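You operate a simulated robot arm through the tools that you are given. There is no shell and no other tool.

Carry out the task below with a simulated robot arm. There is one attempt and no reset: what you move stays moved.

TASK
Clamp the chart, wipe the smudge off, rerun the picture test, switch off.
Fine: the wipe goes back where it lay. What is to be rubbed or washed off counts as gone when no trace of it is left.

The check looks at the end state, three seconds after you hand in, the way a careful person would. Anything else that was tipped, shoved, dropped, spilled or broken makes it a failure.

THE ROBOT
A 6-joint arm with a two-finger gripper, fixed in place. Base frame: the origin is on the floor under the middle of its stand, x ahead of it, y to its left, z up; the work surface is at about z = 78. Readings come in cm, rad, newtons and seconds.
It reaches about 103.8 cm from its shoulder. Its first joint turns from -2.897 to 2.897 rad. Payload 1.71 kg.
The tool frame sits at the grasp point between the pads (the TCP): z along the fingers, y along the line on which they close. The tips reach 2 cm beyond it. The gripper opens to 9.6 cm; its body begins 11.3 cm behind the TCP.
Orientation is told as [roll, pitch, yaw] about the base's x, y, z axes, in that order, counted from this pose: with the fingers straight down and closing along the base's y, the tool's x points along the base's -x, its y along +y and its z along -z.

THE INTERFACE
- The arm moves only by the tool servo_tool. Its arguments are lists of equal length, an entry for each row: "linear": the shift along the base's x, y, z in cm, a list of three; "angular": the turn, a rotation vector about the base's x, y, z in rad, a list of three. In form: {"linear": [[dx, dy, dz], ...], "angular": [[rx, ry, rz], ...]}. A call has 1 to 20 rows; each row is the pose to reach, as a shift and turn from the pose commanded when the call began. "hand" is the finger opening in cm, from 0 to 9.6, set as the call begins (left out, the last holds). Each row takes 0.2 s and may step no farther than 5 cm and 0.15 rad from the row before; otherwise, or with a gripper value out of range, the whole call is refused. Where a pose cannot be reached the arm comes as near as it can. A force on the tool above 50 N (or 10 N above the force at the start of the call, whichever is more), or a blocked arm, ends the call early, and 0.2 s more pass. Each finger travels about 4.5 cm/s and halts on what it meets, pressing with about 33 N; the grip force reading is that of the motor and also rises with nothing between the fingers. The clock runs only during rows and for 0.2 s after the last one: add rows that repeat a pose to give the fingers time. It gives the time, the measured TCP pose, the force on the tool (base axes), the opening and the grip force at its end, in the units of the frame above (readings bear some noise), with the torque about the TCP (base axes, N m) and any sound that the robot's microphone picked up, and new pictures: "show" is both (left out), scene, wrist or none.
- Cameras (640 x 400 px; columns grow to the right, rows downward): "scene" is fixed at [22.11, -50.01, 134.68]; the picture's right is [0.93, -0.37, 0.00], its down [-0.16, -0.39, -0.91] and it looks along [0.34, 0.84, -0.42] (base axes); focal length 361 px, centre (320, 200). "wrist" rides on the gripper at [6.6, 1.4, -14.5] in the tool frame; the picture's right is [-0.21, 0.98, 0.00], its down [-0.88, -0.19, -0.45] and it looks along [-0.44, -0.09, 0.90] (tool axes); focal length 275 px, centre (320, 200). There is no depth. A picture from a camera that has moved, and an enlarged one, comes with that camera's place and axes in the base frame and with its lens.
- raise_lower(by): moves the trunk up (or, below 0, down) by that many cm; the arm rides with it, the base frame stays. It gives what a move gives, with no picture.
- enlarge(camera, box): a new picture of the part [left, top, right, bottom] of that camera's present view, enlarged. It takes no simulated time.
- job_done(): hands the job in; it is judged then, once.

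Nothing tells you positions but the pictures and the camera data. Unless the task says otherwise, let go and move clear before handing in.

The tools are called after ">>>" as name(argument=value, ...) on one line, values as JSON. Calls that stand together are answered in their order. servo_tool: Moves the arm, as the interface text tells. Its arguments: {"type":"object","properties":{"linear":{"type":"array","items":{"type":"array","items":{"type":"number"}}},"angular":{"type":"array","items":{"type":"array","items":{"type":"number"}}},"hand":{"type":"number"},"show":{"type":"string","enum":["both","scene","wrist","none"]}},"required":["linear","angular"]} The other tools are called the same way: raise_lower (by) moves the trunk up or down; enlarge (camera, box) takes an enlarged picture of a part of a camera's view; job_done () hands the job in.

At the start:

```text
t: 0.0
tool_pos: [18.29, 40.69, 117.69]
orientation: [0.0, 0.002, 0.0]
wrist_force: [0.0, 0.5, 1.1]
moment: [0.01, -0.01, 0.02]
width: 9.62
gripper_force: 0.0
trunk travel left (down, up): [-17.5, 21.5]
```

scene: 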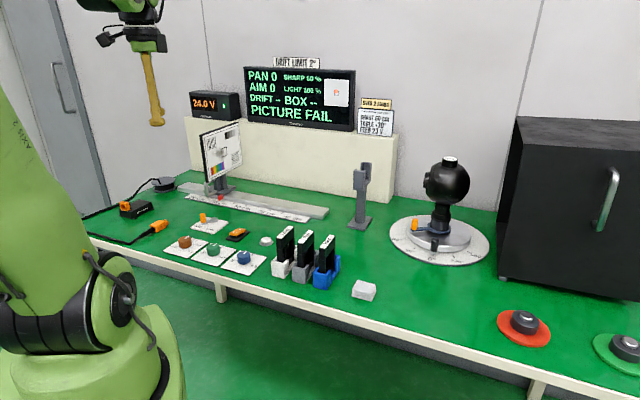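
wrist: 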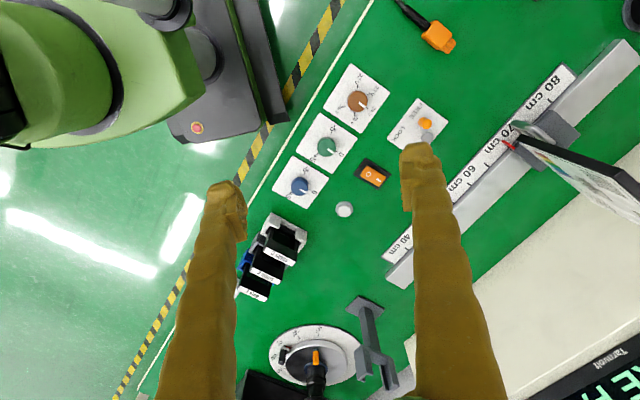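

I see a bench with a chart on a rail, a camera ball on a turntable, knobs, a rocker switch, a white wipe block and a display reading "PICTURE FAIL". I'll zoom into the parts before moving anything.

>>> enlarge(camera="scene", box=[180, 50, 410, 194])

>>> enlarge(camera="scene", box=[80, 160, 340, 322])

>>> enlarge(camera="scene", box=[330, 130, 530, 310])

>>> enlarge(camera="wrist", box=[240, 40, 500, 300])

>>> enlarge(camera="scene", box=[480, 280, 640, 390])

```text
2.78 times, centred on (295, 122) of scene
camera zoom: at [22.11, -50.01, 134.68], right [0.93, -0.37, 0.0], down [-0.16, -0.39, -0.91], along [0.34, 0.84, -0.42], focal length 1004 px, centre (389, 417)
```

zoom: 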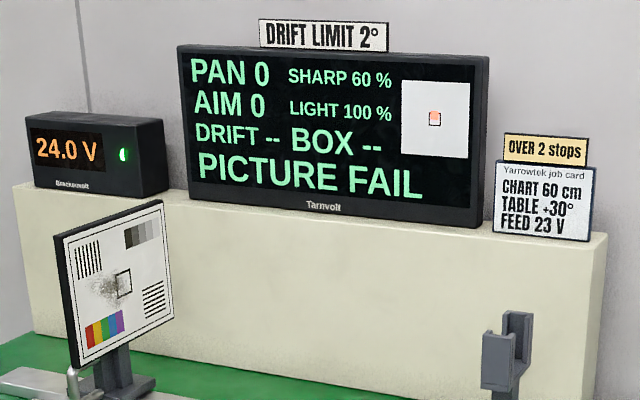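

```text
2.46 times, centred on (210, 241) of scene
camera zoom: at [22.11, -50.01, 134.68], right [0.93, -0.37, 0.0], down [-0.16, -0.39, -0.91], along [0.34, 0.84, -0.42], focal length 889 px, centre (591, 99)
```

zoom: 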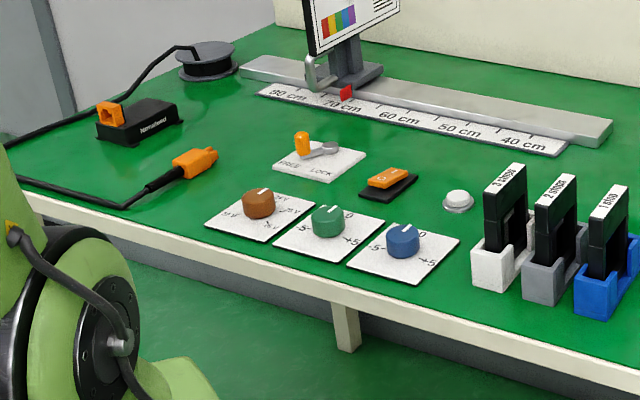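

```text
2.22 times, centred on (430, 220) of scene
camera zoom: at [22.11, -50.01, 134.68], right [0.93, -0.37, 0.0], down [-0.16, -0.39, -0.91], along [0.34, 0.84, -0.42], focal length 803 px, centre (76, 156)
```

zoom: 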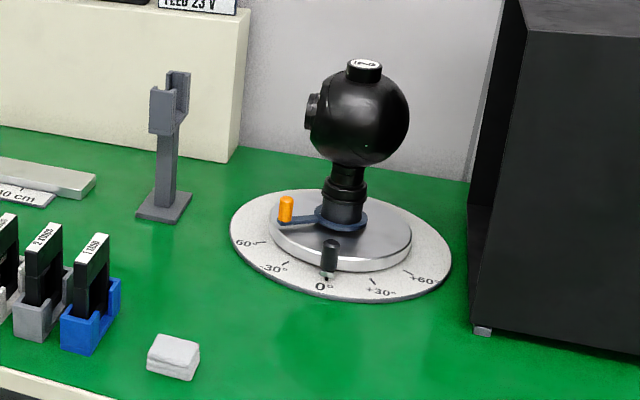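

```text
1.54 times, centred on (370, 170) of wrist
camera zoom: at [11.68, 42.03, 132.31], right [0.21, 0.98, 0.0], down [0.88, -0.19, 0.44], along [0.43, -0.09, -0.9], focal length 424 px, centre (243, 246)
```

zoom: 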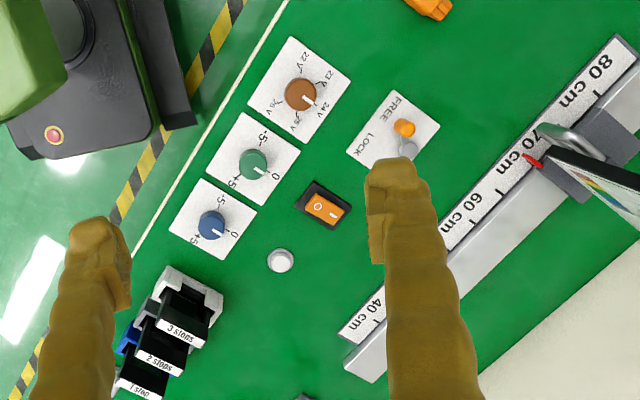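

```text
3.64 times, centred on (560, 335) of scene
camera zoom: at [22.11, -50.01, 134.68], right [0.93, -0.37, 0.0], down [-0.16, -0.39, -0.91], along [0.34, 0.84, -0.42], focal length 1314 px, centre (-553, -291)
```

zoom: 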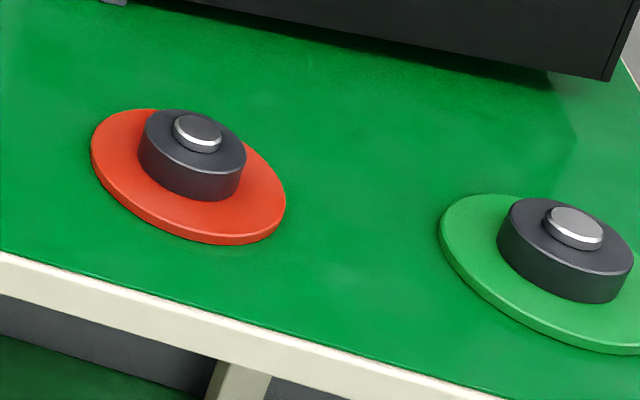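

The display says PICTURE FAIL, and there is a FREE/LOCK lever, an orange rocker, a small white button and a wipe block. I'm zooming in further on the lever, the chart foot and the button before planning.

>>> enlarge(camera="wrist", box=[310, 80, 450, 220])

>>> enlarge(camera="wrist", box=[470, 60, 640, 200])

>>> enlarge(camera="scene", box=[185, 110, 265, 220])

>>> enlarge(camera="scene", box=[180, 200, 290, 270])

>>> enlarge(camera="scene", box=[340, 270, 400, 310])

```text
2.86 times, centred on (380, 150) of wrist
camera zoom: at [11.68, 42.03, 132.31], right [0.21, 0.98, 0.0], down [0.88, -0.19, 0.44], along [0.43, -0.09, -0.9], focal length 786 px, centre (149, 343)
```

zoom: 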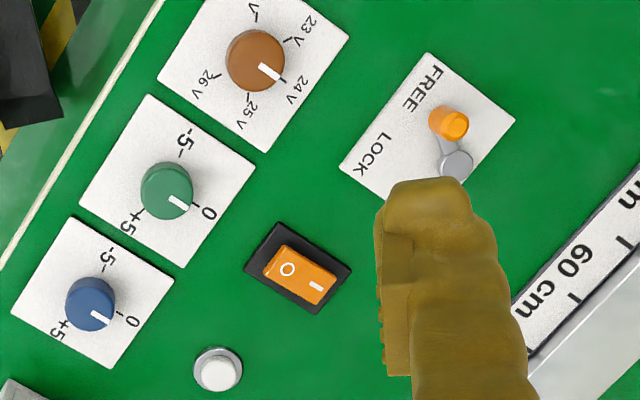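

```text
2.86 times, centred on (555, 130) of wrist
camera zoom: at [11.68, 42.03, 132.31], right [0.21, 0.98, 0.0], down [0.88, -0.19, 0.44], along [0.43, -0.09, -0.9], focal length 786 px, centre (-351, 400)
```

zoom: 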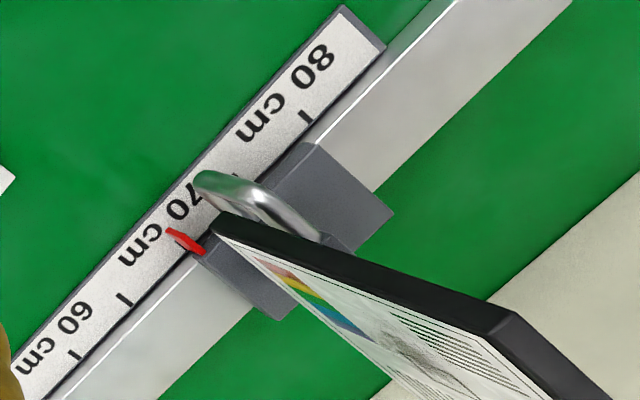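

```text
3.64 times, centred on (225, 165) of scene
camera zoom: at [22.11, -50.01, 134.68], right [0.93, -0.37, 0.0], down [-0.16, -0.39, -0.91], along [0.34, 0.84, -0.42], focal length 1314 px, centre (666, 327)
```

zoom: 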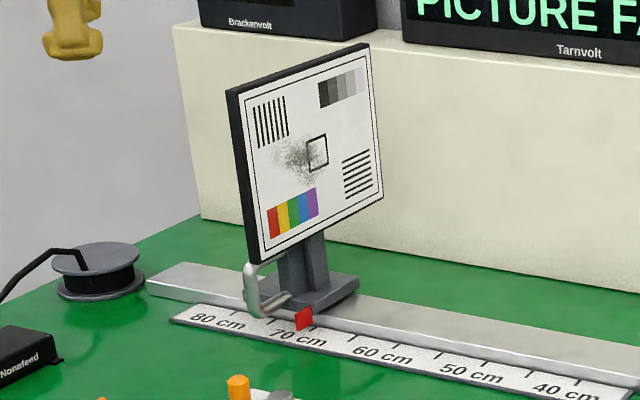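

```text
5.71 times, centred on (235, 235) of scene
camera zoom: at [22.11, -50.01, 134.68], right [0.93, -0.37, 0.0], down [-0.16, -0.39, -0.91], along [0.34, 0.84, -0.42], focal length 2064 px, centre (806, 0)
```

zoom: 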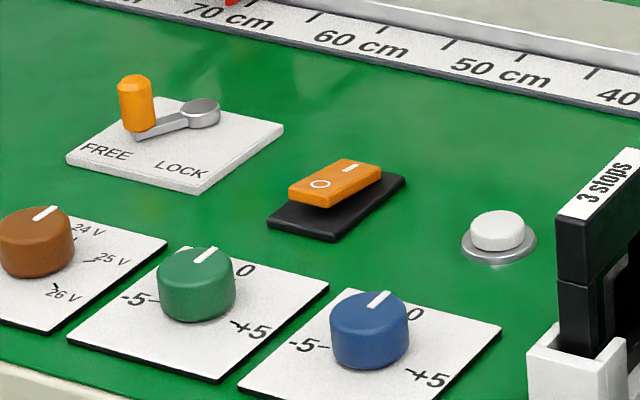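

```text
10.00 times, centred on (370, 290) of scene
camera zoom: at [22.11, -50.01, 134.68], right [0.93, -0.37, 0.0], down [-0.16, -0.39, -0.91], along [0.34, 0.84, -0.42], focal length 3613 px, centre (-180, -700)
```

zoom: 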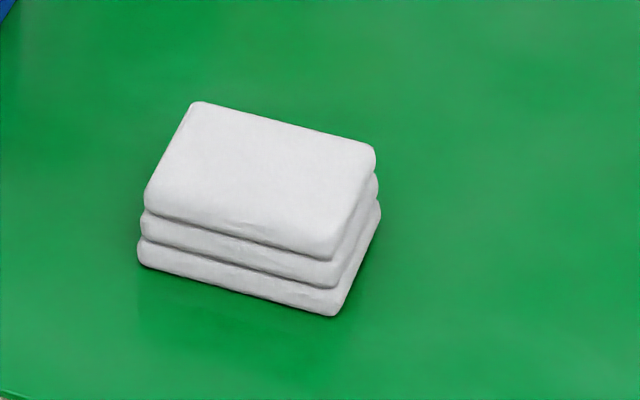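

The lever plate clearly marks FREE and LOCK, with its orange knob at FREE, so that clamps the chart. I'm moving above the lever for a closer look, with the gripper turned so the fingers straddle the knob across its swing.

>>> servo_tool(linear=[[0.67, 1.83, -1.9], [1.33, 3.67, -3.8], [2, 5.5, -5.7], [2.67, 7.33, -7.6], [3.33, 9.17, -9.4], [4, 11, -11.3], [4.67, 12.83, -13.2], [5.33, 14.67, -15.1], [6, 16.5, -17]], angular=[[0, 0, 0.097], [0, 0, 0.193], [0, 0, 0.29], [0, 0, 0.387], [0, 0, 0.483], [0, 0, 0.58], [0, 0, 0.677], [0, 0, 0.773], [0, 0, 0.87]])

```text
t: 2.0
tool_pos: [22.45, 57.21, 101.09]
orientation: [0.002, -0.016, 0.874]
wrist_force: [-0.2, -0.5, 0.3]
moment: [0.08, 0.02, -0.01]
width: 9.6
gripper_force: 0.0
trunk travel left (down, up): [-17.5, 21.5]
camera wrist: at [17.06, 52.83, 115.53], right [-0.62, 0.79, 0.0], down [0.7, 0.55, 0.46], along [0.36, 0.28, -0.89], focal length 275 px, centre (320, 200)
```

scene: 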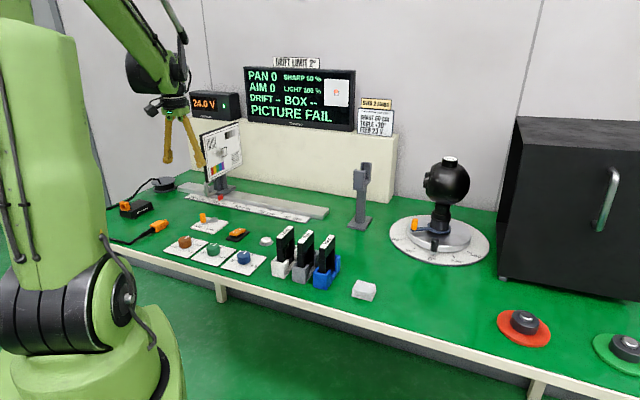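
wrist: 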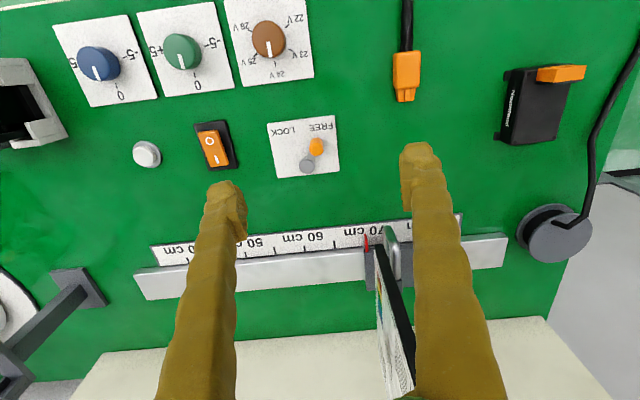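

The lever plate is just ahead of the gripper, and the knob sits toward FREE. I'll let the arm settle and look again, enlarged.

>>> servo_tool(linear=[[0, 0, 0], [0, 0, 0]], angular=[[0, 0, 0], [0, 0, 0]], show="none")

>>> enlarge(camera="wrist", box=[250, 100, 360, 200])

>>> enlarge(camera="scene", box=[120, 80, 280, 240])

```text
t: 2.6
tool_pos: [22.46, 57.11, 101.13]
orientation: [0.001, -0.014, 0.87]
wrist_force: [-0.8, -0.1, -0.7]
moment: [-0.04, 0.0, 0.04]
width: 9.58
gripper_force: 0.1
trunk travel left (down, up): [-17.5, 21.5]
```

```text
4.00 times, centred on (305, 150) of wrist
camera zoom: at [17.07, 52.85, 115.54], right [-0.61, 0.79, 0.0], down [0.7, 0.55, 0.46], along [0.36, 0.28, -0.89], focal length 1101 px, centre (380, 400)
```

zoom: 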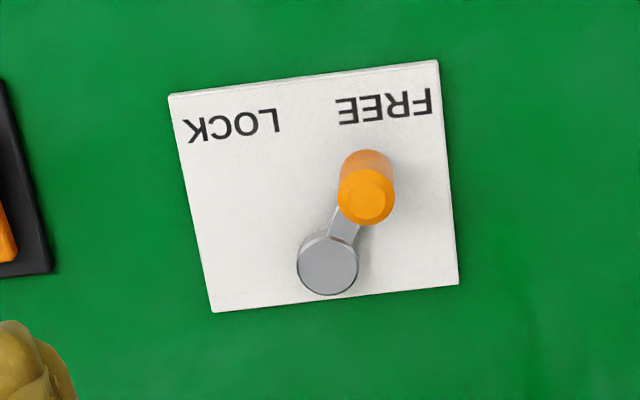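

```text
2.50 times, centred on (200, 160) of scene
camera zoom: at [22.11, -50.01, 134.68], right [0.93, -0.37, 0.0], down [-0.16, -0.39, -0.91], along [0.34, 0.84, -0.42], focal length 903 px, centre (620, 300)
```

zoom: 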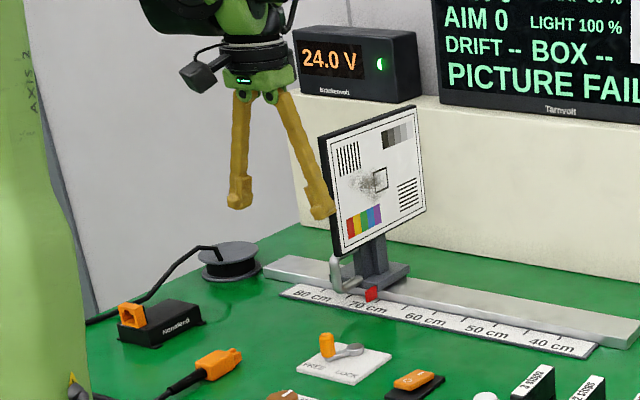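

The knob stands at about (24.9, 58.4), its pivot at about (28.4, 59.4), and LOCK lies about 58° counter-clockwise from it. I'm centring over the knob and coming down part-way, checking how closely the arm follows the command.

>>> servo_tool(linear=[[0.6, 0.3, -2.5], [1.2, 0.6, -5], [1.8, 0.95, -7.5], [2.44, 1.29, -10], [2.44, 1.29, -10]], angular=[[0, 0, 0], [0, 0, 0], [0, 0, 0], [0, 0, 0], [0, 0, 0]])

```text
t: 3.8
tool_pos: [25.06, 58.29, 90.92]
orientation: [0.001, -0.014, 0.869]
wrist_force: [0.4, 0.5, -0.2]
moment: [-0.03, 0.02, -0.04]
width: 9.59
gripper_force: 0.1
trunk travel left (down, up): [-17.5, 21.5]
camera wrist: at [19.55, 54.12, 105.33], right [-0.62, 0.79, 0.0], down [0.7, 0.55, 0.46], along [0.36, 0.28, -0.89], focal length 275 px, centre (320, 200)
```

scene: 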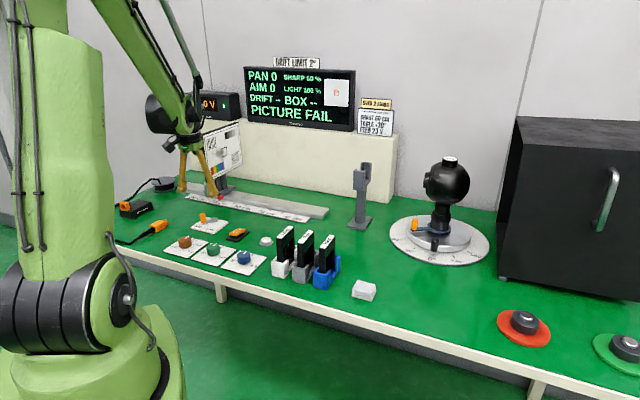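
wrist: 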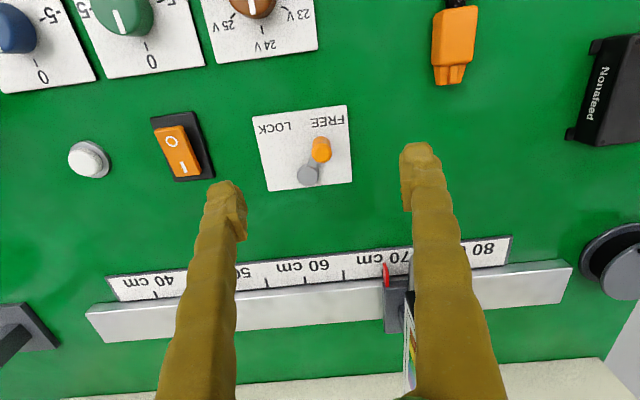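

The estimates agree: the knob is at about (24.9, 58.3), directly under the gripper. I'm descending so the tips straddle the upper knob, then closing loosely around it.

>>> servo_tool(linear=[[-0.05, 0, -2], [-0.1, 0, -4], [-0.15, 0, -6], [-0.15, 0, -7.5], [-0.15, 0, -7.5]], angular=[[0, 0, 0], [0, 0, 0], [0, 0, 0], [0, 0, 0], [0, 0, 0]])

>>> enlarge(camera="wrist", box=[220, 100, 420, 240])

>>> enlarge(camera="scene", box=[150, 130, 270, 250])

```text
t: 5.0
tool_pos: [24.91, 58.51, 83.31]
orientation: [0.0, -0.015, 0.869]
wrist_force: [-0.3, 0.0, 0.0]
moment: [-0.02, -0.02, -0.01]
width: 9.59
gripper_force: 0.0
trunk travel left (down, up): [-17.5, 21.5]
camera wrist: at [19.4, 54.15, 97.87], right [-0.61, 0.79, 0.0], down [0.7, 0.55, 0.46], along [0.36, 0.28, -0.89], focal length 275 px, centre (320, 200)
```

scene: 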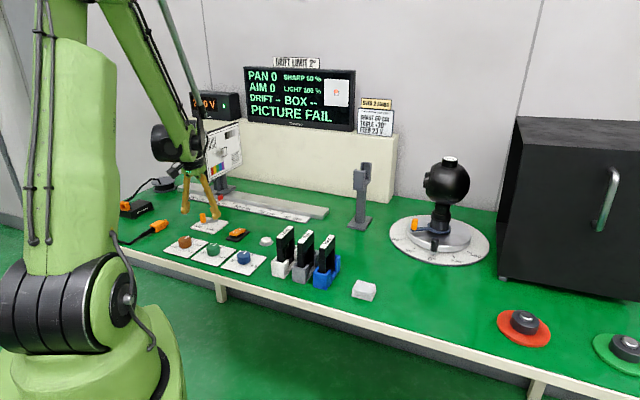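
wrist: 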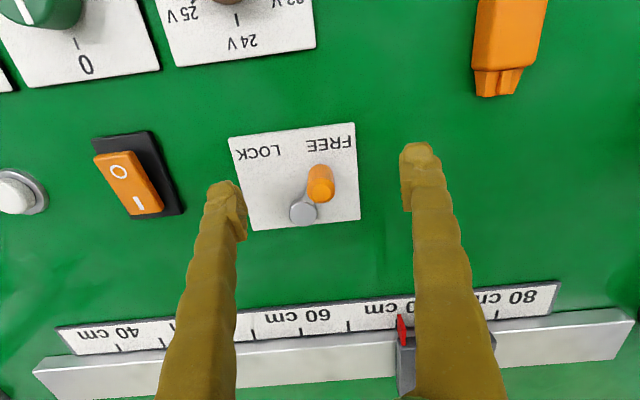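

```text
2.86 times, centred on (320, 170) of wrist
camera zoom: at [19.4, 54.15, 97.87], right [-0.61, 0.79, 0.0], down [0.7, 0.55, 0.46], along [0.36, 0.28, -0.89], focal length 786 px, centre (320, 286)
```

zoom: 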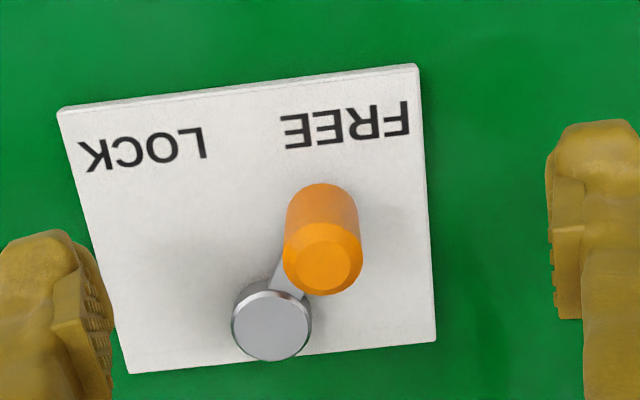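

```text
3.33 times, centred on (210, 190) of scene
camera zoom: at [22.11, -50.01, 134.68], right [0.93, -0.37, 0.0], down [-0.16, -0.39, -0.91], along [0.34, 0.84, -0.42], focal length 1204 px, centre (687, 233)
```

zoom: 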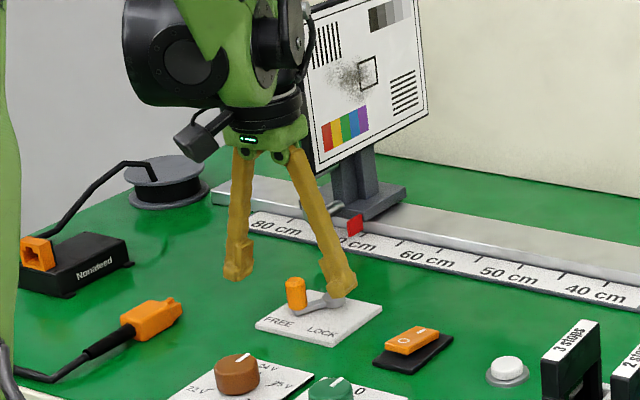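

The knob is centred between the fingers. I'm closing to a loose cage around it (knob about 1.6 cm wide).

>>> servo_tool(linear=[[0, 0, 0], [0, 0, 0], [0, 0, 0], [0, 0, 0], [0, 0, 0]], angular=[[0, 0, 0], [0, 0, 0], [0, 0, 0], [0, 0, 0], [0, 0, 0]], hand=2.2, show="wrist")

>>> enlarge(camera="scene", box=[150, 150, 270, 250])

```text
t: 6.2
tool_pos: [24.93, 58.46, 83.4]
orientation: [0.002, -0.014, 0.869]
wrist_force: [0.0, -0.1, -0.1]
moment: [0.03, 0.0, 0.01]
width: 2.19
gripper_force: 0.0
trunk travel left (down, up): [-17.5, 21.5]
camera wrist: at [19.39, 54.15, 97.9], right [-0.61, 0.79, 0.0], down [0.7, 0.55, 0.46], along [0.36, 0.28, -0.89], focal length 275 px, centre (320, 200)
```

wrist: 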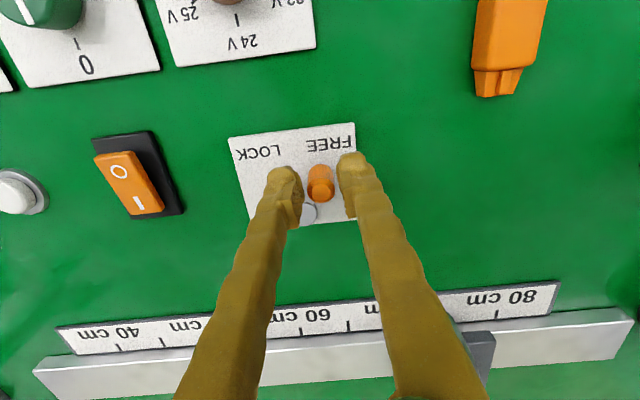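

```text
4.00 times, centred on (210, 200) of scene
camera zoom: at [22.11, -50.01, 134.68], right [0.93, -0.37, 0.0], down [-0.16, -0.39, -0.91], along [0.34, 0.84, -0.42], focal length 1445 px, centre (760, 200)
```

zoom: 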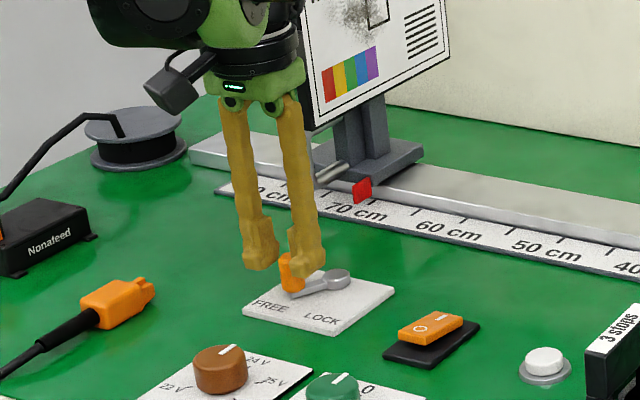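

The knob is loosely caged with the tips above the lever arm. I'm sweeping it on an arc about the pivot toward LOCK.

>>> servo_tool(linear=[[0.109, -0.332, 0], [0.233, -0.618, 0], [0.382, -0.893, 0], [0.555, -1.153, 0], [0.749, -1.398, 0], [0.964, -1.624, 0], [1.198, -1.831, 0], [1.449, -2.017, 0], [1.715, -2.18, 0], [1.995, -2.319, 0], [2.285, -2.434, 0], [2.585, -2.523, 0]], angular=[[0, 0, 0], [0, 0, 0], [0, 0, 0], [0, 0, 0], [0, 0, 0], [0, 0, 0], [0, 0, 0], [0, 0, 0], [0, 0, 0], [0, 0, 0], [0, 0, 0], [0, 0, 0]])

>>> enlarge(camera="wrist", box=[220, 100, 420, 240])

>>> enlarge(camera="scene", box=[150, 150, 270, 250])

```text
t: 8.8
tool_pos: [27.54, 55.94, 83.48]
orientation: [0.003, -0.015, 0.869]
wrist_force: [-0.9, 0.2, 0.2]
moment: [0.02, 0.03, 0.04]
width: 2.28
gripper_force: 0.6
trunk travel left (down, up): [-17.5, 21.5]
camera wrist: at [22.0, 51.57, 97.94], right [-0.61, 0.79, 0.0], down [0.7, 0.55, 0.46], along [0.36, 0.28, -0.89], focal length 275 px, centre (320, 200)
```

scene: 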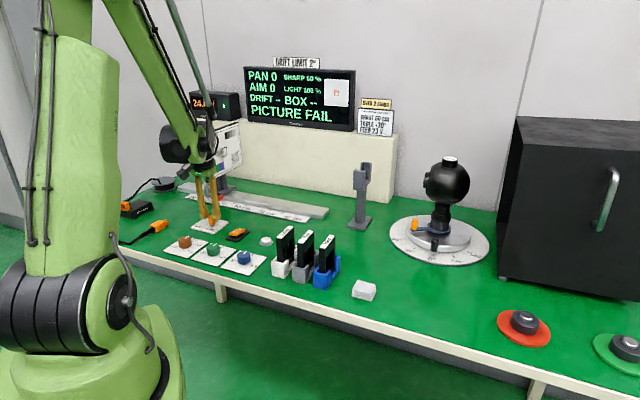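
wrist: 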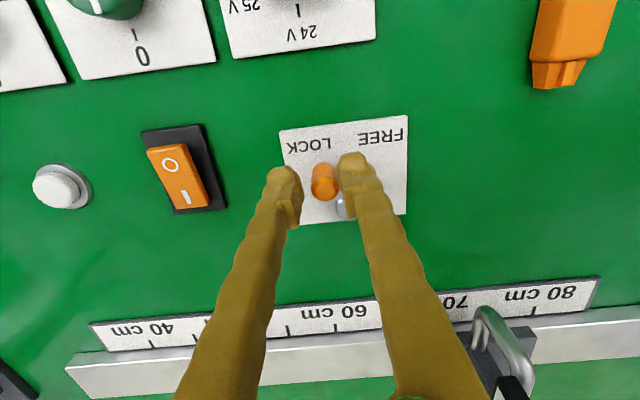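

```text
2.86 times, centred on (320, 170) of wrist
camera zoom: at [22.0, 51.57, 97.94], right [-0.61, 0.79, 0.0], down [0.7, 0.55, 0.46], along [0.36, 0.28, -0.89], focal length 786 px, centre (320, 286)
```

zoom: 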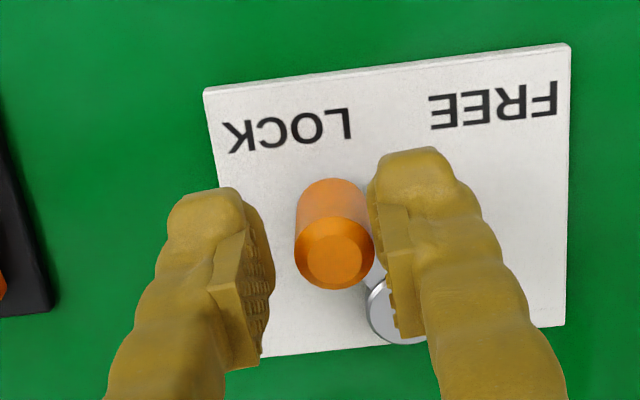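

```text
4.00 times, centred on (210, 200) of scene
camera zoom: at [22.11, -50.01, 134.68], right [0.93, -0.37, 0.0], down [-0.16, -0.39, -0.91], along [0.34, 0.84, -0.42], focal length 1445 px, centre (760, 200)
```

zoom: 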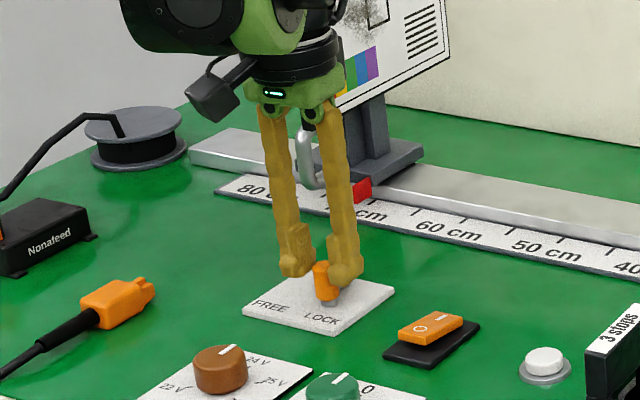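

The knob is now near LOCK with almost no resistance. I'm nudging it a little further to seat it against its stop, watching the force.

>>> servo_tool(linear=[[0.15, -0.03, 0], [0.3, -0.06, 0], [0.45, -0.08, 0]], angular=[[0, 0, 0], [0, 0, 0], [0, 0, 0]], show="wrist")

>>> enlarge(camera="wrist", box=[220, 100, 420, 240])

```text
t: 9.6
tool_pos: [27.93, 55.81, 83.52]
orientation: [0.0, -0.015, 0.871]
wrist_force: [-7.2, 1.4, 0.1]
moment: [0.02, 0.1, 0.03]
width: 2.63
gripper_force: 3.4
trunk travel left (down, up): [-17.5, 21.5]
camera wrist: at [22.41, 51.54, 97.95], right [-0.62, 0.79, 0.0], down [0.7, 0.55, 0.46], along [0.36, 0.28, -0.89], focal length 275 px, centre (320, 200)
```

wrist: 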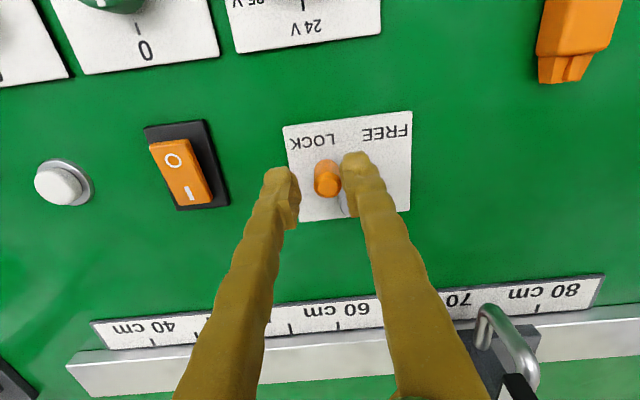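

```text
2.86 times, centred on (320, 170) of wrist
camera zoom: at [22.41, 51.54, 97.95], right [-0.62, 0.79, 0.0], down [0.7, 0.55, 0.46], along [0.36, 0.28, -0.89], focal length 786 px, centre (320, 286)
```

zoom: 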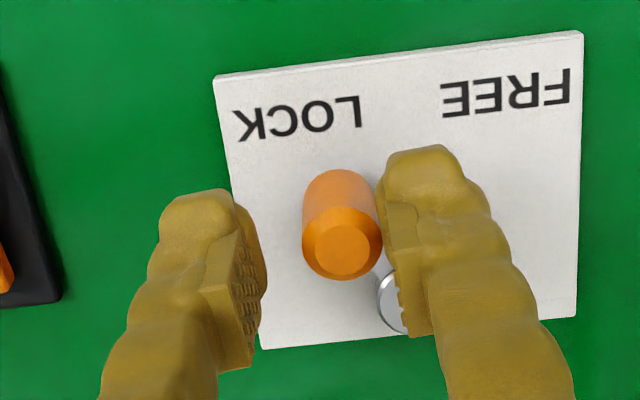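

The force rose to about 7 N and the knob no longer moved, so it's at its stop at LOCK. I'm backing off, opening and lifting clear to verify it stays.

>>> servo_tool(linear=[[-0.3, 0.06, 0], [-0.3, 0.06, 0], [-0.3, 0.06, 0], [-0.3, 0.06, 3], [-0.3, 0.06, 7], [-0.3, 0.06, 11], [-0.3, 0.06, 11]], angular=[[0, 0, 0], [0, 0, 0], [0, 0, 0], [0, 0, 0], [0, 0, 0], [0, 0, 0], [0, 0, 0]], hand=6)

>>> enlarge(camera="wrist", box=[220, 100, 420, 240])

>>> enlarge(camera="scene", box=[150, 110, 290, 250])

```text
t: 11.2
tool_pos: [27.92, 56.1, 94.43]
orientation: [0.003, -0.013, 0.869]
wrist_force: [0.3, -0.2, 0.5]
moment: [-0.01, 0.04, 0.02]
width: 5.99
gripper_force: 0.0
trunk travel left (down, up): [-17.5, 21.5]
camera wrist: at [22.35, 51.8, 108.87], right [-0.61, 0.79, 0.0], down [0.7, 0.55, 0.46], along [0.36, 0.28, -0.89], focal length 275 px, centre (320, 200)
```

scene: 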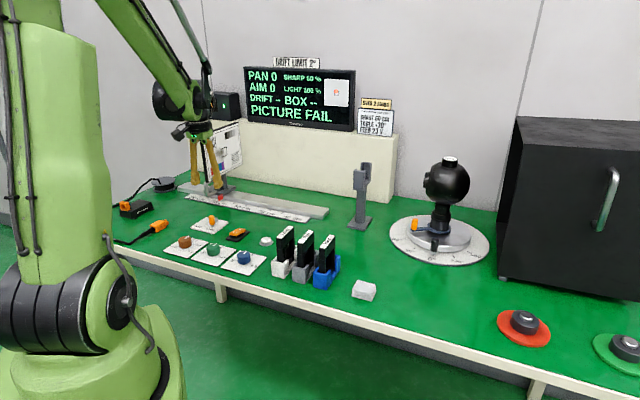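
wrist: 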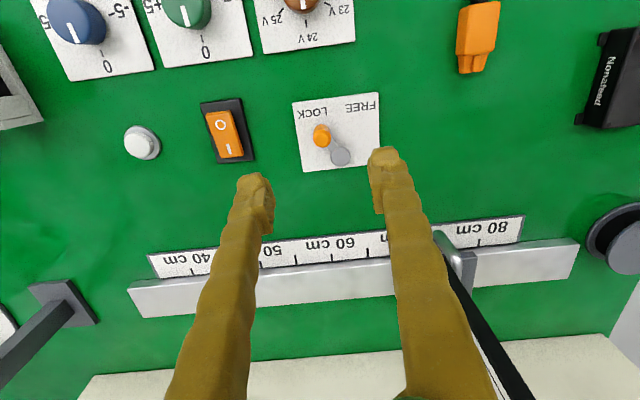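

```text
2.86 times, centred on (320, 170) of wrist
camera zoom: at [22.35, 51.8, 108.87], right [-0.61, 0.79, 0.0], down [0.7, 0.55, 0.46], along [0.36, 0.28, -0.89], focal length 786 px, centre (320, 286)
```

zoom: 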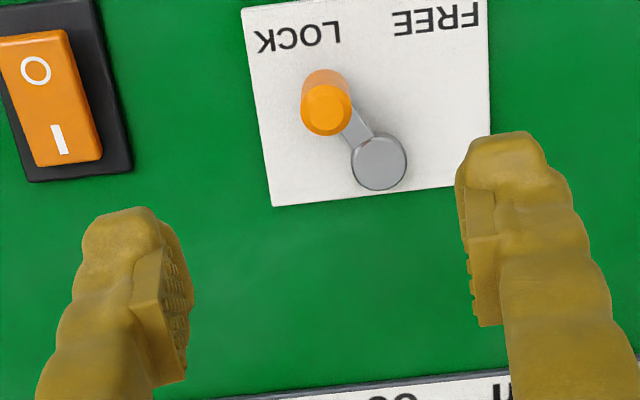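

```text
2.86 times, centred on (220, 180) of scene
camera zoom: at [22.11, -50.01, 134.68], right [0.93, -0.37, 0.0], down [-0.16, -0.39, -0.91], along [0.34, 0.84, -0.42], focal length 1032 px, centre (606, 257)
```

zoom: 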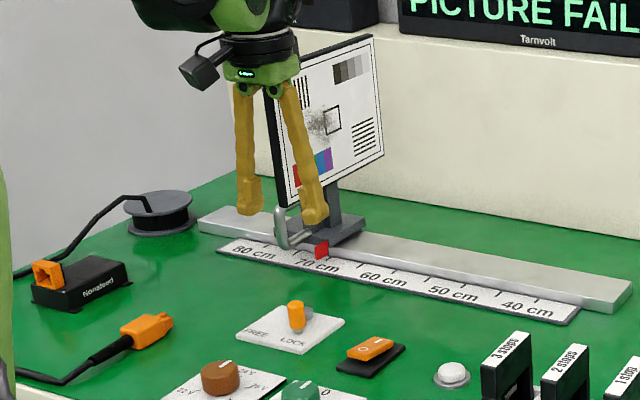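

The lever rests at LOCK and the chart hasn't moved (pointer still just beside 70 cm). Next I go over to the wipe at about (57.5, 9.6), turning the gripper to close across its short sides.

>>> servo_tool(linear=[[1.85, -2.9, 2], [3.7, -5.8, 4], [5.55, -8.7, 5.6], [7.4, -11.6, 5.6], [9.25, -14.5, 5.6], [11.1, -17.4, 5.6], [12.95, -20.3, 5.6], [14.8, -23.25, 5.6], [16.65, -26.15, 5.6], [18.5, -29.05, 5.6], [20.35, -31.95, 5.6], [22.2, -34.9, 5.6], [24.05, -37.8, 5.6], [25.9, -40.7, 5.6], [27.75, -43.6, 5.6], [29.6, -46.5, 5.6], [29.6, -46.5, 5.6]], angular=[[0, 0, -0.101], [0, 0, -0.202], [0, 0, -0.303], [0, 0, -0.404], [0, 0, -0.505], [0, 0, -0.606], [0, 0, -0.707], [0, 0, -0.808], [0, 0, -0.909], [0, 0, -1.01], [0, 0, -1.111], [0, 0, -1.212], [0, 0, -1.313], [0, 0, -1.414], [0, 0, -1.515], [0, 0, -1.615], [0, 0, -1.615]], hand=9)

>>> enlarge(camera="wrist", box=[220, 60, 420, 200])

```text
t: 14.8
tool_pos: [57.28, 9.31, 99.94]
orientation: [0.0, -0.014, -0.746]
wrist_force: [0.4, -0.6, -0.1]
moment: [-0.02, 0.0, -0.01]
width: 9.0
gripper_force: 0.0
trunk travel left (down, up): [-17.5, 21.5]
camera wrist: at [53.15, 14.93, 114.46], right [0.82, 0.58, 0.0], down [0.51, -0.73, 0.46], along [0.27, -0.37, -0.89], focal length 275 px, centre (320, 200)
```

scene: 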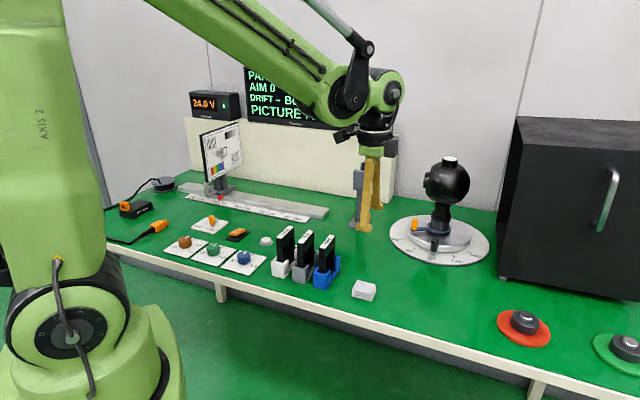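
wrist: 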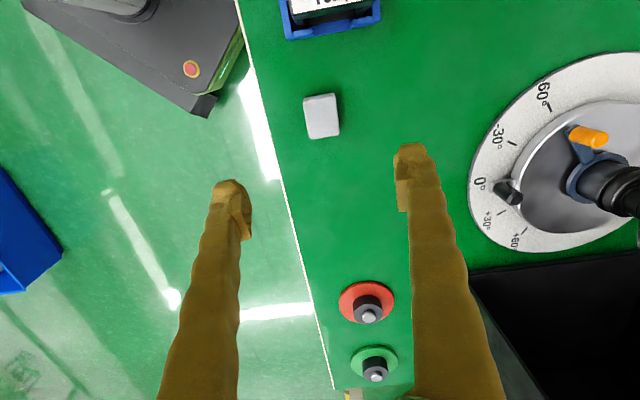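

```text
2.86 times, centred on (320, 130) of wrist
camera zoom: at [53.15, 14.93, 114.46], right [0.82, 0.58, 0.0], down [0.51, -0.73, 0.46], along [0.27, -0.37, -0.89], focal length 786 px, centre (320, 400)
```

zoom: 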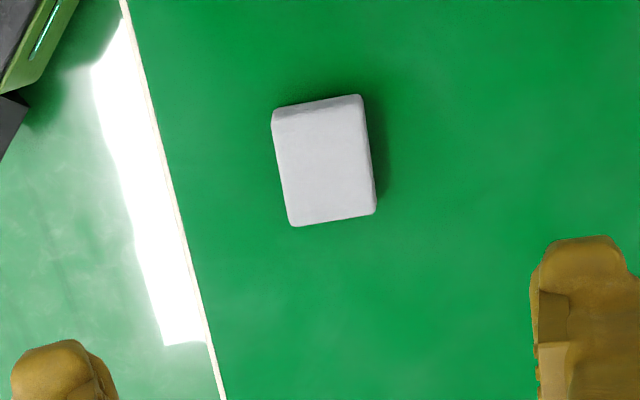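

The wipe is centred at about (57.4, 9.9), turned about 4° more than my gripper. I'm correcting yaw and position, and descending part-way to check its height.

>>> servo_tool(linear=[[0.05, 0.2, -3], [0.1, 0.4, -6], [0.16, 0.57, -9], [0.16, 0.57, -12], [0.16, 0.57, -12]], angular=[[0, 0, -0.02], [0, 0, -0.04], [0, 0, -0.06], [0, 0, -0.06], [0, 0, -0.06]])

>>> enlarge(camera="wrist", box=[220, 100, 420, 240])

>>> enlarge(camera="scene", box=[320, 200, 420, 310])

>>> enlarge(camera="wrist", box=[280, 270, 480, 400])

```text
t: 16.0
tool_pos: [57.5, 9.97, 88.0]
orientation: [0.0, -0.014, -0.803]
wrist_force: [0.4, 1.1, 0.1]
moment: [-0.02, 0.01, -0.01]
width: 9.0
gripper_force: 0.0
trunk travel left (down, up): [-17.5, 21.5]
camera wrist: at [53.64, 15.79, 102.46], right [0.85, 0.53, 0.0], down [0.47, -0.76, 0.46], along [0.24, -0.39, -0.89], focal length 275 px, centre (320, 200)
```

scene: 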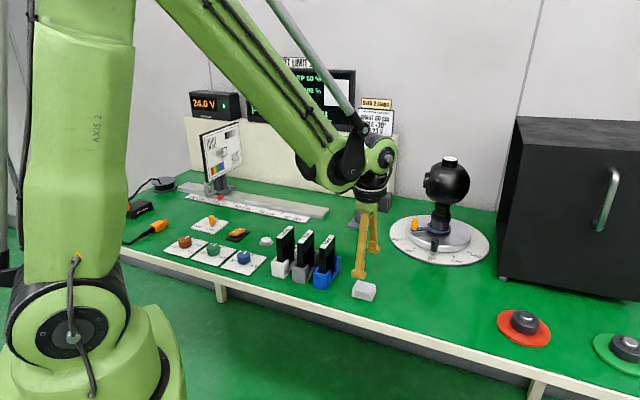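
wrist: 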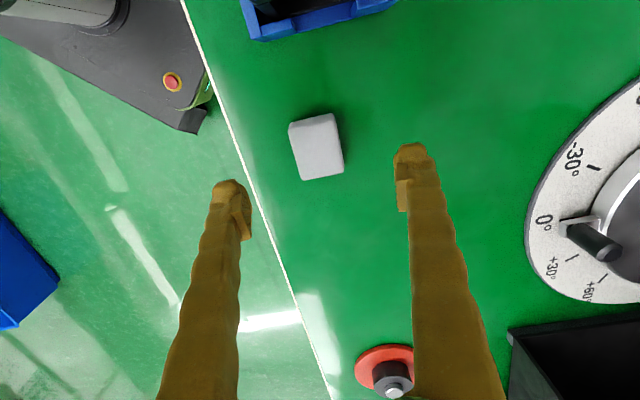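

```text
2.86 times, centred on (320, 170) of wrist
camera zoom: at [53.64, 15.79, 102.46], right [0.85, 0.53, 0.0], down [0.47, -0.76, 0.46], along [0.24, -0.39, -0.89], focal length 786 px, centre (320, 286)
```

zoom: 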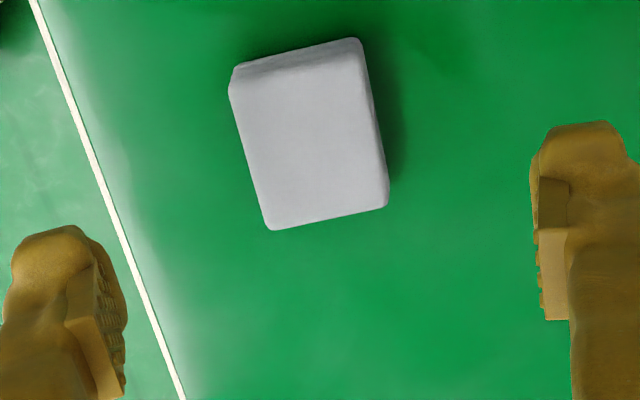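

```text
3.64 times, centred on (370, 255) of scene
camera zoom: at [22.11, -50.01, 134.68], right [0.93, -0.37, 0.0], down [-0.16, -0.39, -0.91], along [0.34, 0.84, -0.42], focal length 1314 px, centre (138, 0)
```

zoom: 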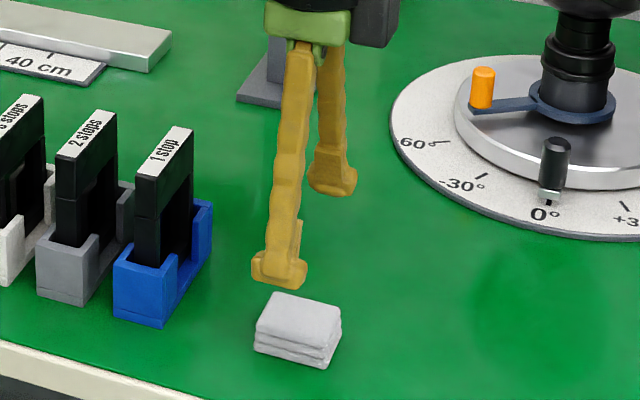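

```text
3.08 times, centred on (380, 335) of wrist
camera zoom: at [53.64, 15.79, 102.46], right [0.85, 0.53, 0.0], down [0.47, -0.76, 0.46], along [0.24, -0.39, -0.89], focal length 847 px, centre (135, -215)
```

zoom: 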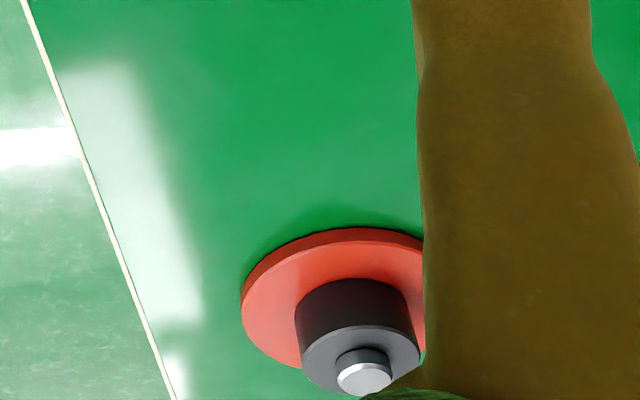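

The wipe sits between the fingers with its top at about z 79.8. I'm descending so the tips grip only its upper part, leaving the underside protruding for rubbing, and then closing.

>>> servo_tool(linear=[[-0.1, -0.03, -2.5], [-0.2, -0.05, -5], [-0.2, -0.05, -6.5], [-0.2, -0.05, -7.2], [-0.2, -0.05, -7.2]], angular=[[0, 0, 0], [0, 0, 0], [0, 0, 0], [0, 0, 0], [0, 0, 0]])

>>> enlarge(camera="wrist", box=[220, 120, 420, 260])

>>> enlarge(camera="scene", box=[330, 240, 410, 310])

```text
t: 17.2
tool_pos: [57.24, 9.92, 80.92]
orientation: [-0.002, -0.015, -0.806]
wrist_force: [0.2, 0.7, -0.1]
moment: [0.03, -0.01, 0.02]
width: 9.04
gripper_force: 0.1
trunk travel left (down, up): [-17.5, 21.5]
camera wrist: at [53.4, 15.77, 95.26], right [0.85, 0.53, 0.0], down [0.47, -0.76, 0.46], along [0.24, -0.39, -0.89], focal length 275 px, centre (320, 200)
```

scene: 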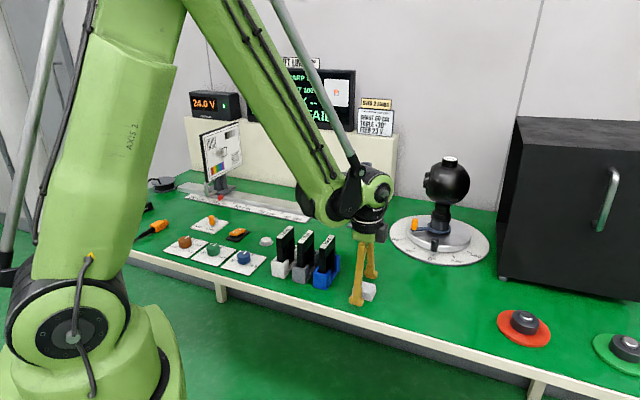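
wrist: 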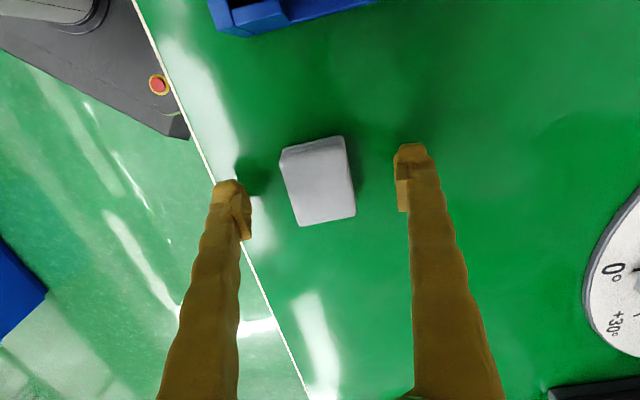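

```text
2.86 times, centred on (320, 190) of wrist
camera zoom: at [53.4, 15.77, 95.26], right [0.85, 0.53, 0.0], down [0.47, -0.76, 0.46], along [0.24, -0.39, -0.89], focal length 786 px, centre (320, 229)
```

zoom: 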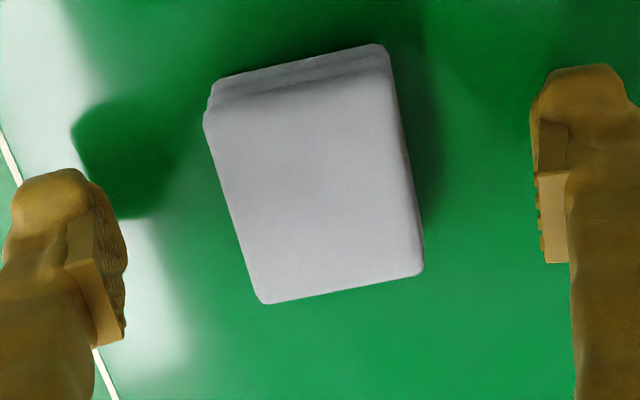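

```text
5.71 times, centred on (370, 275) of scene
camera zoom: at [22.11, -50.01, 134.68], right [0.93, -0.37, 0.0], down [-0.16, -0.39, -0.91], along [0.34, 0.84, -0.42], focal length 2064 px, centre (34, -229)
```

zoom: 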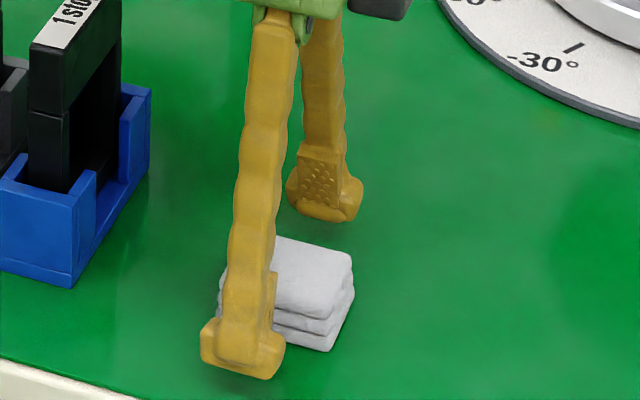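

The gripper is centred on the wipe and the tips are about 0.9 cm above the table. Closing now.

>>> servo_tool(linear=[[0, 0, 0], [0, 0, 0], [0, 0, 0], [0, 0, 0], [0, 0, 0], [0, 0, 0]], angular=[[0, 0, 0], [0, 0, 0], [0, 0, 0], [0, 0, 0], [0, 0, 0], [0, 0, 0]], hand=2.5)

>>> enlarge(camera="wrist", box=[220, 120, 420, 260])

>>> enlarge(camera="scene", box=[330, 240, 410, 310])

```text
t: 18.6
tool_pos: [57.29, 9.94, 80.83]
orientation: [0.0, -0.015, -0.804]
wrist_force: [0.0, -0.2, 0.5]
moment: [-0.01, 0.05, 0.03]
width: 3.8
gripper_force: 33.0
trunk travel left (down, up): [-17.5, 21.5]
camera wrist: at [53.39, 15.76, 95.28], right [0.85, 0.53, 0.0], down [0.47, -0.76, 0.46], along [0.24, -0.39, -0.89], focal length 275 px, centre (320, 200)
```

scene: 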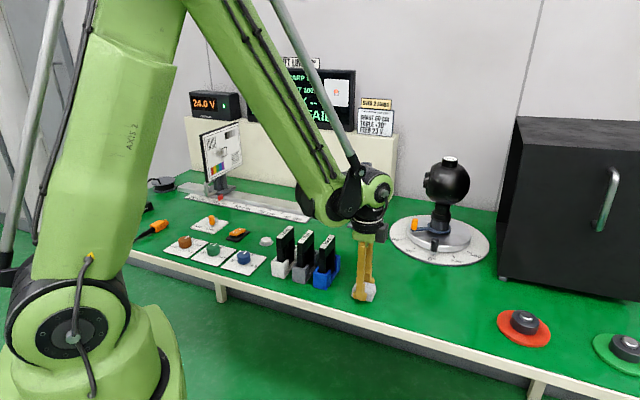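
wrist: 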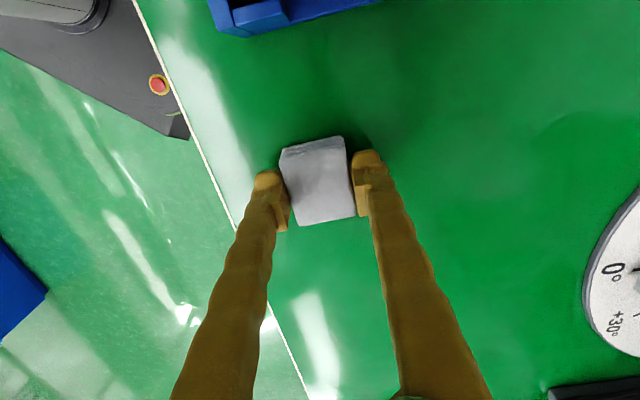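

```text
2.86 times, centred on (320, 190) of wrist
camera zoom: at [53.39, 15.76, 95.28], right [0.85, 0.53, 0.0], down [0.47, -0.76, 0.46], along [0.24, -0.39, -0.89], focal length 786 px, centre (320, 229)
```

zoom: 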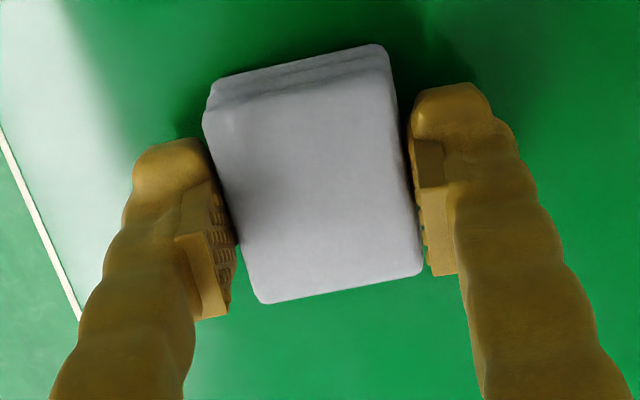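

```text
5.71 times, centred on (370, 275) of scene
camera zoom: at [22.11, -50.01, 134.68], right [0.93, -0.37, 0.0], down [-0.16, -0.39, -0.91], along [0.34, 0.84, -0.42], focal length 2064 px, centre (34, -229)
```

zoom: 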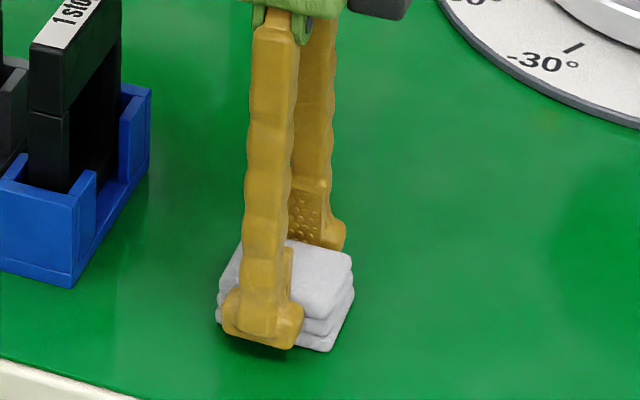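

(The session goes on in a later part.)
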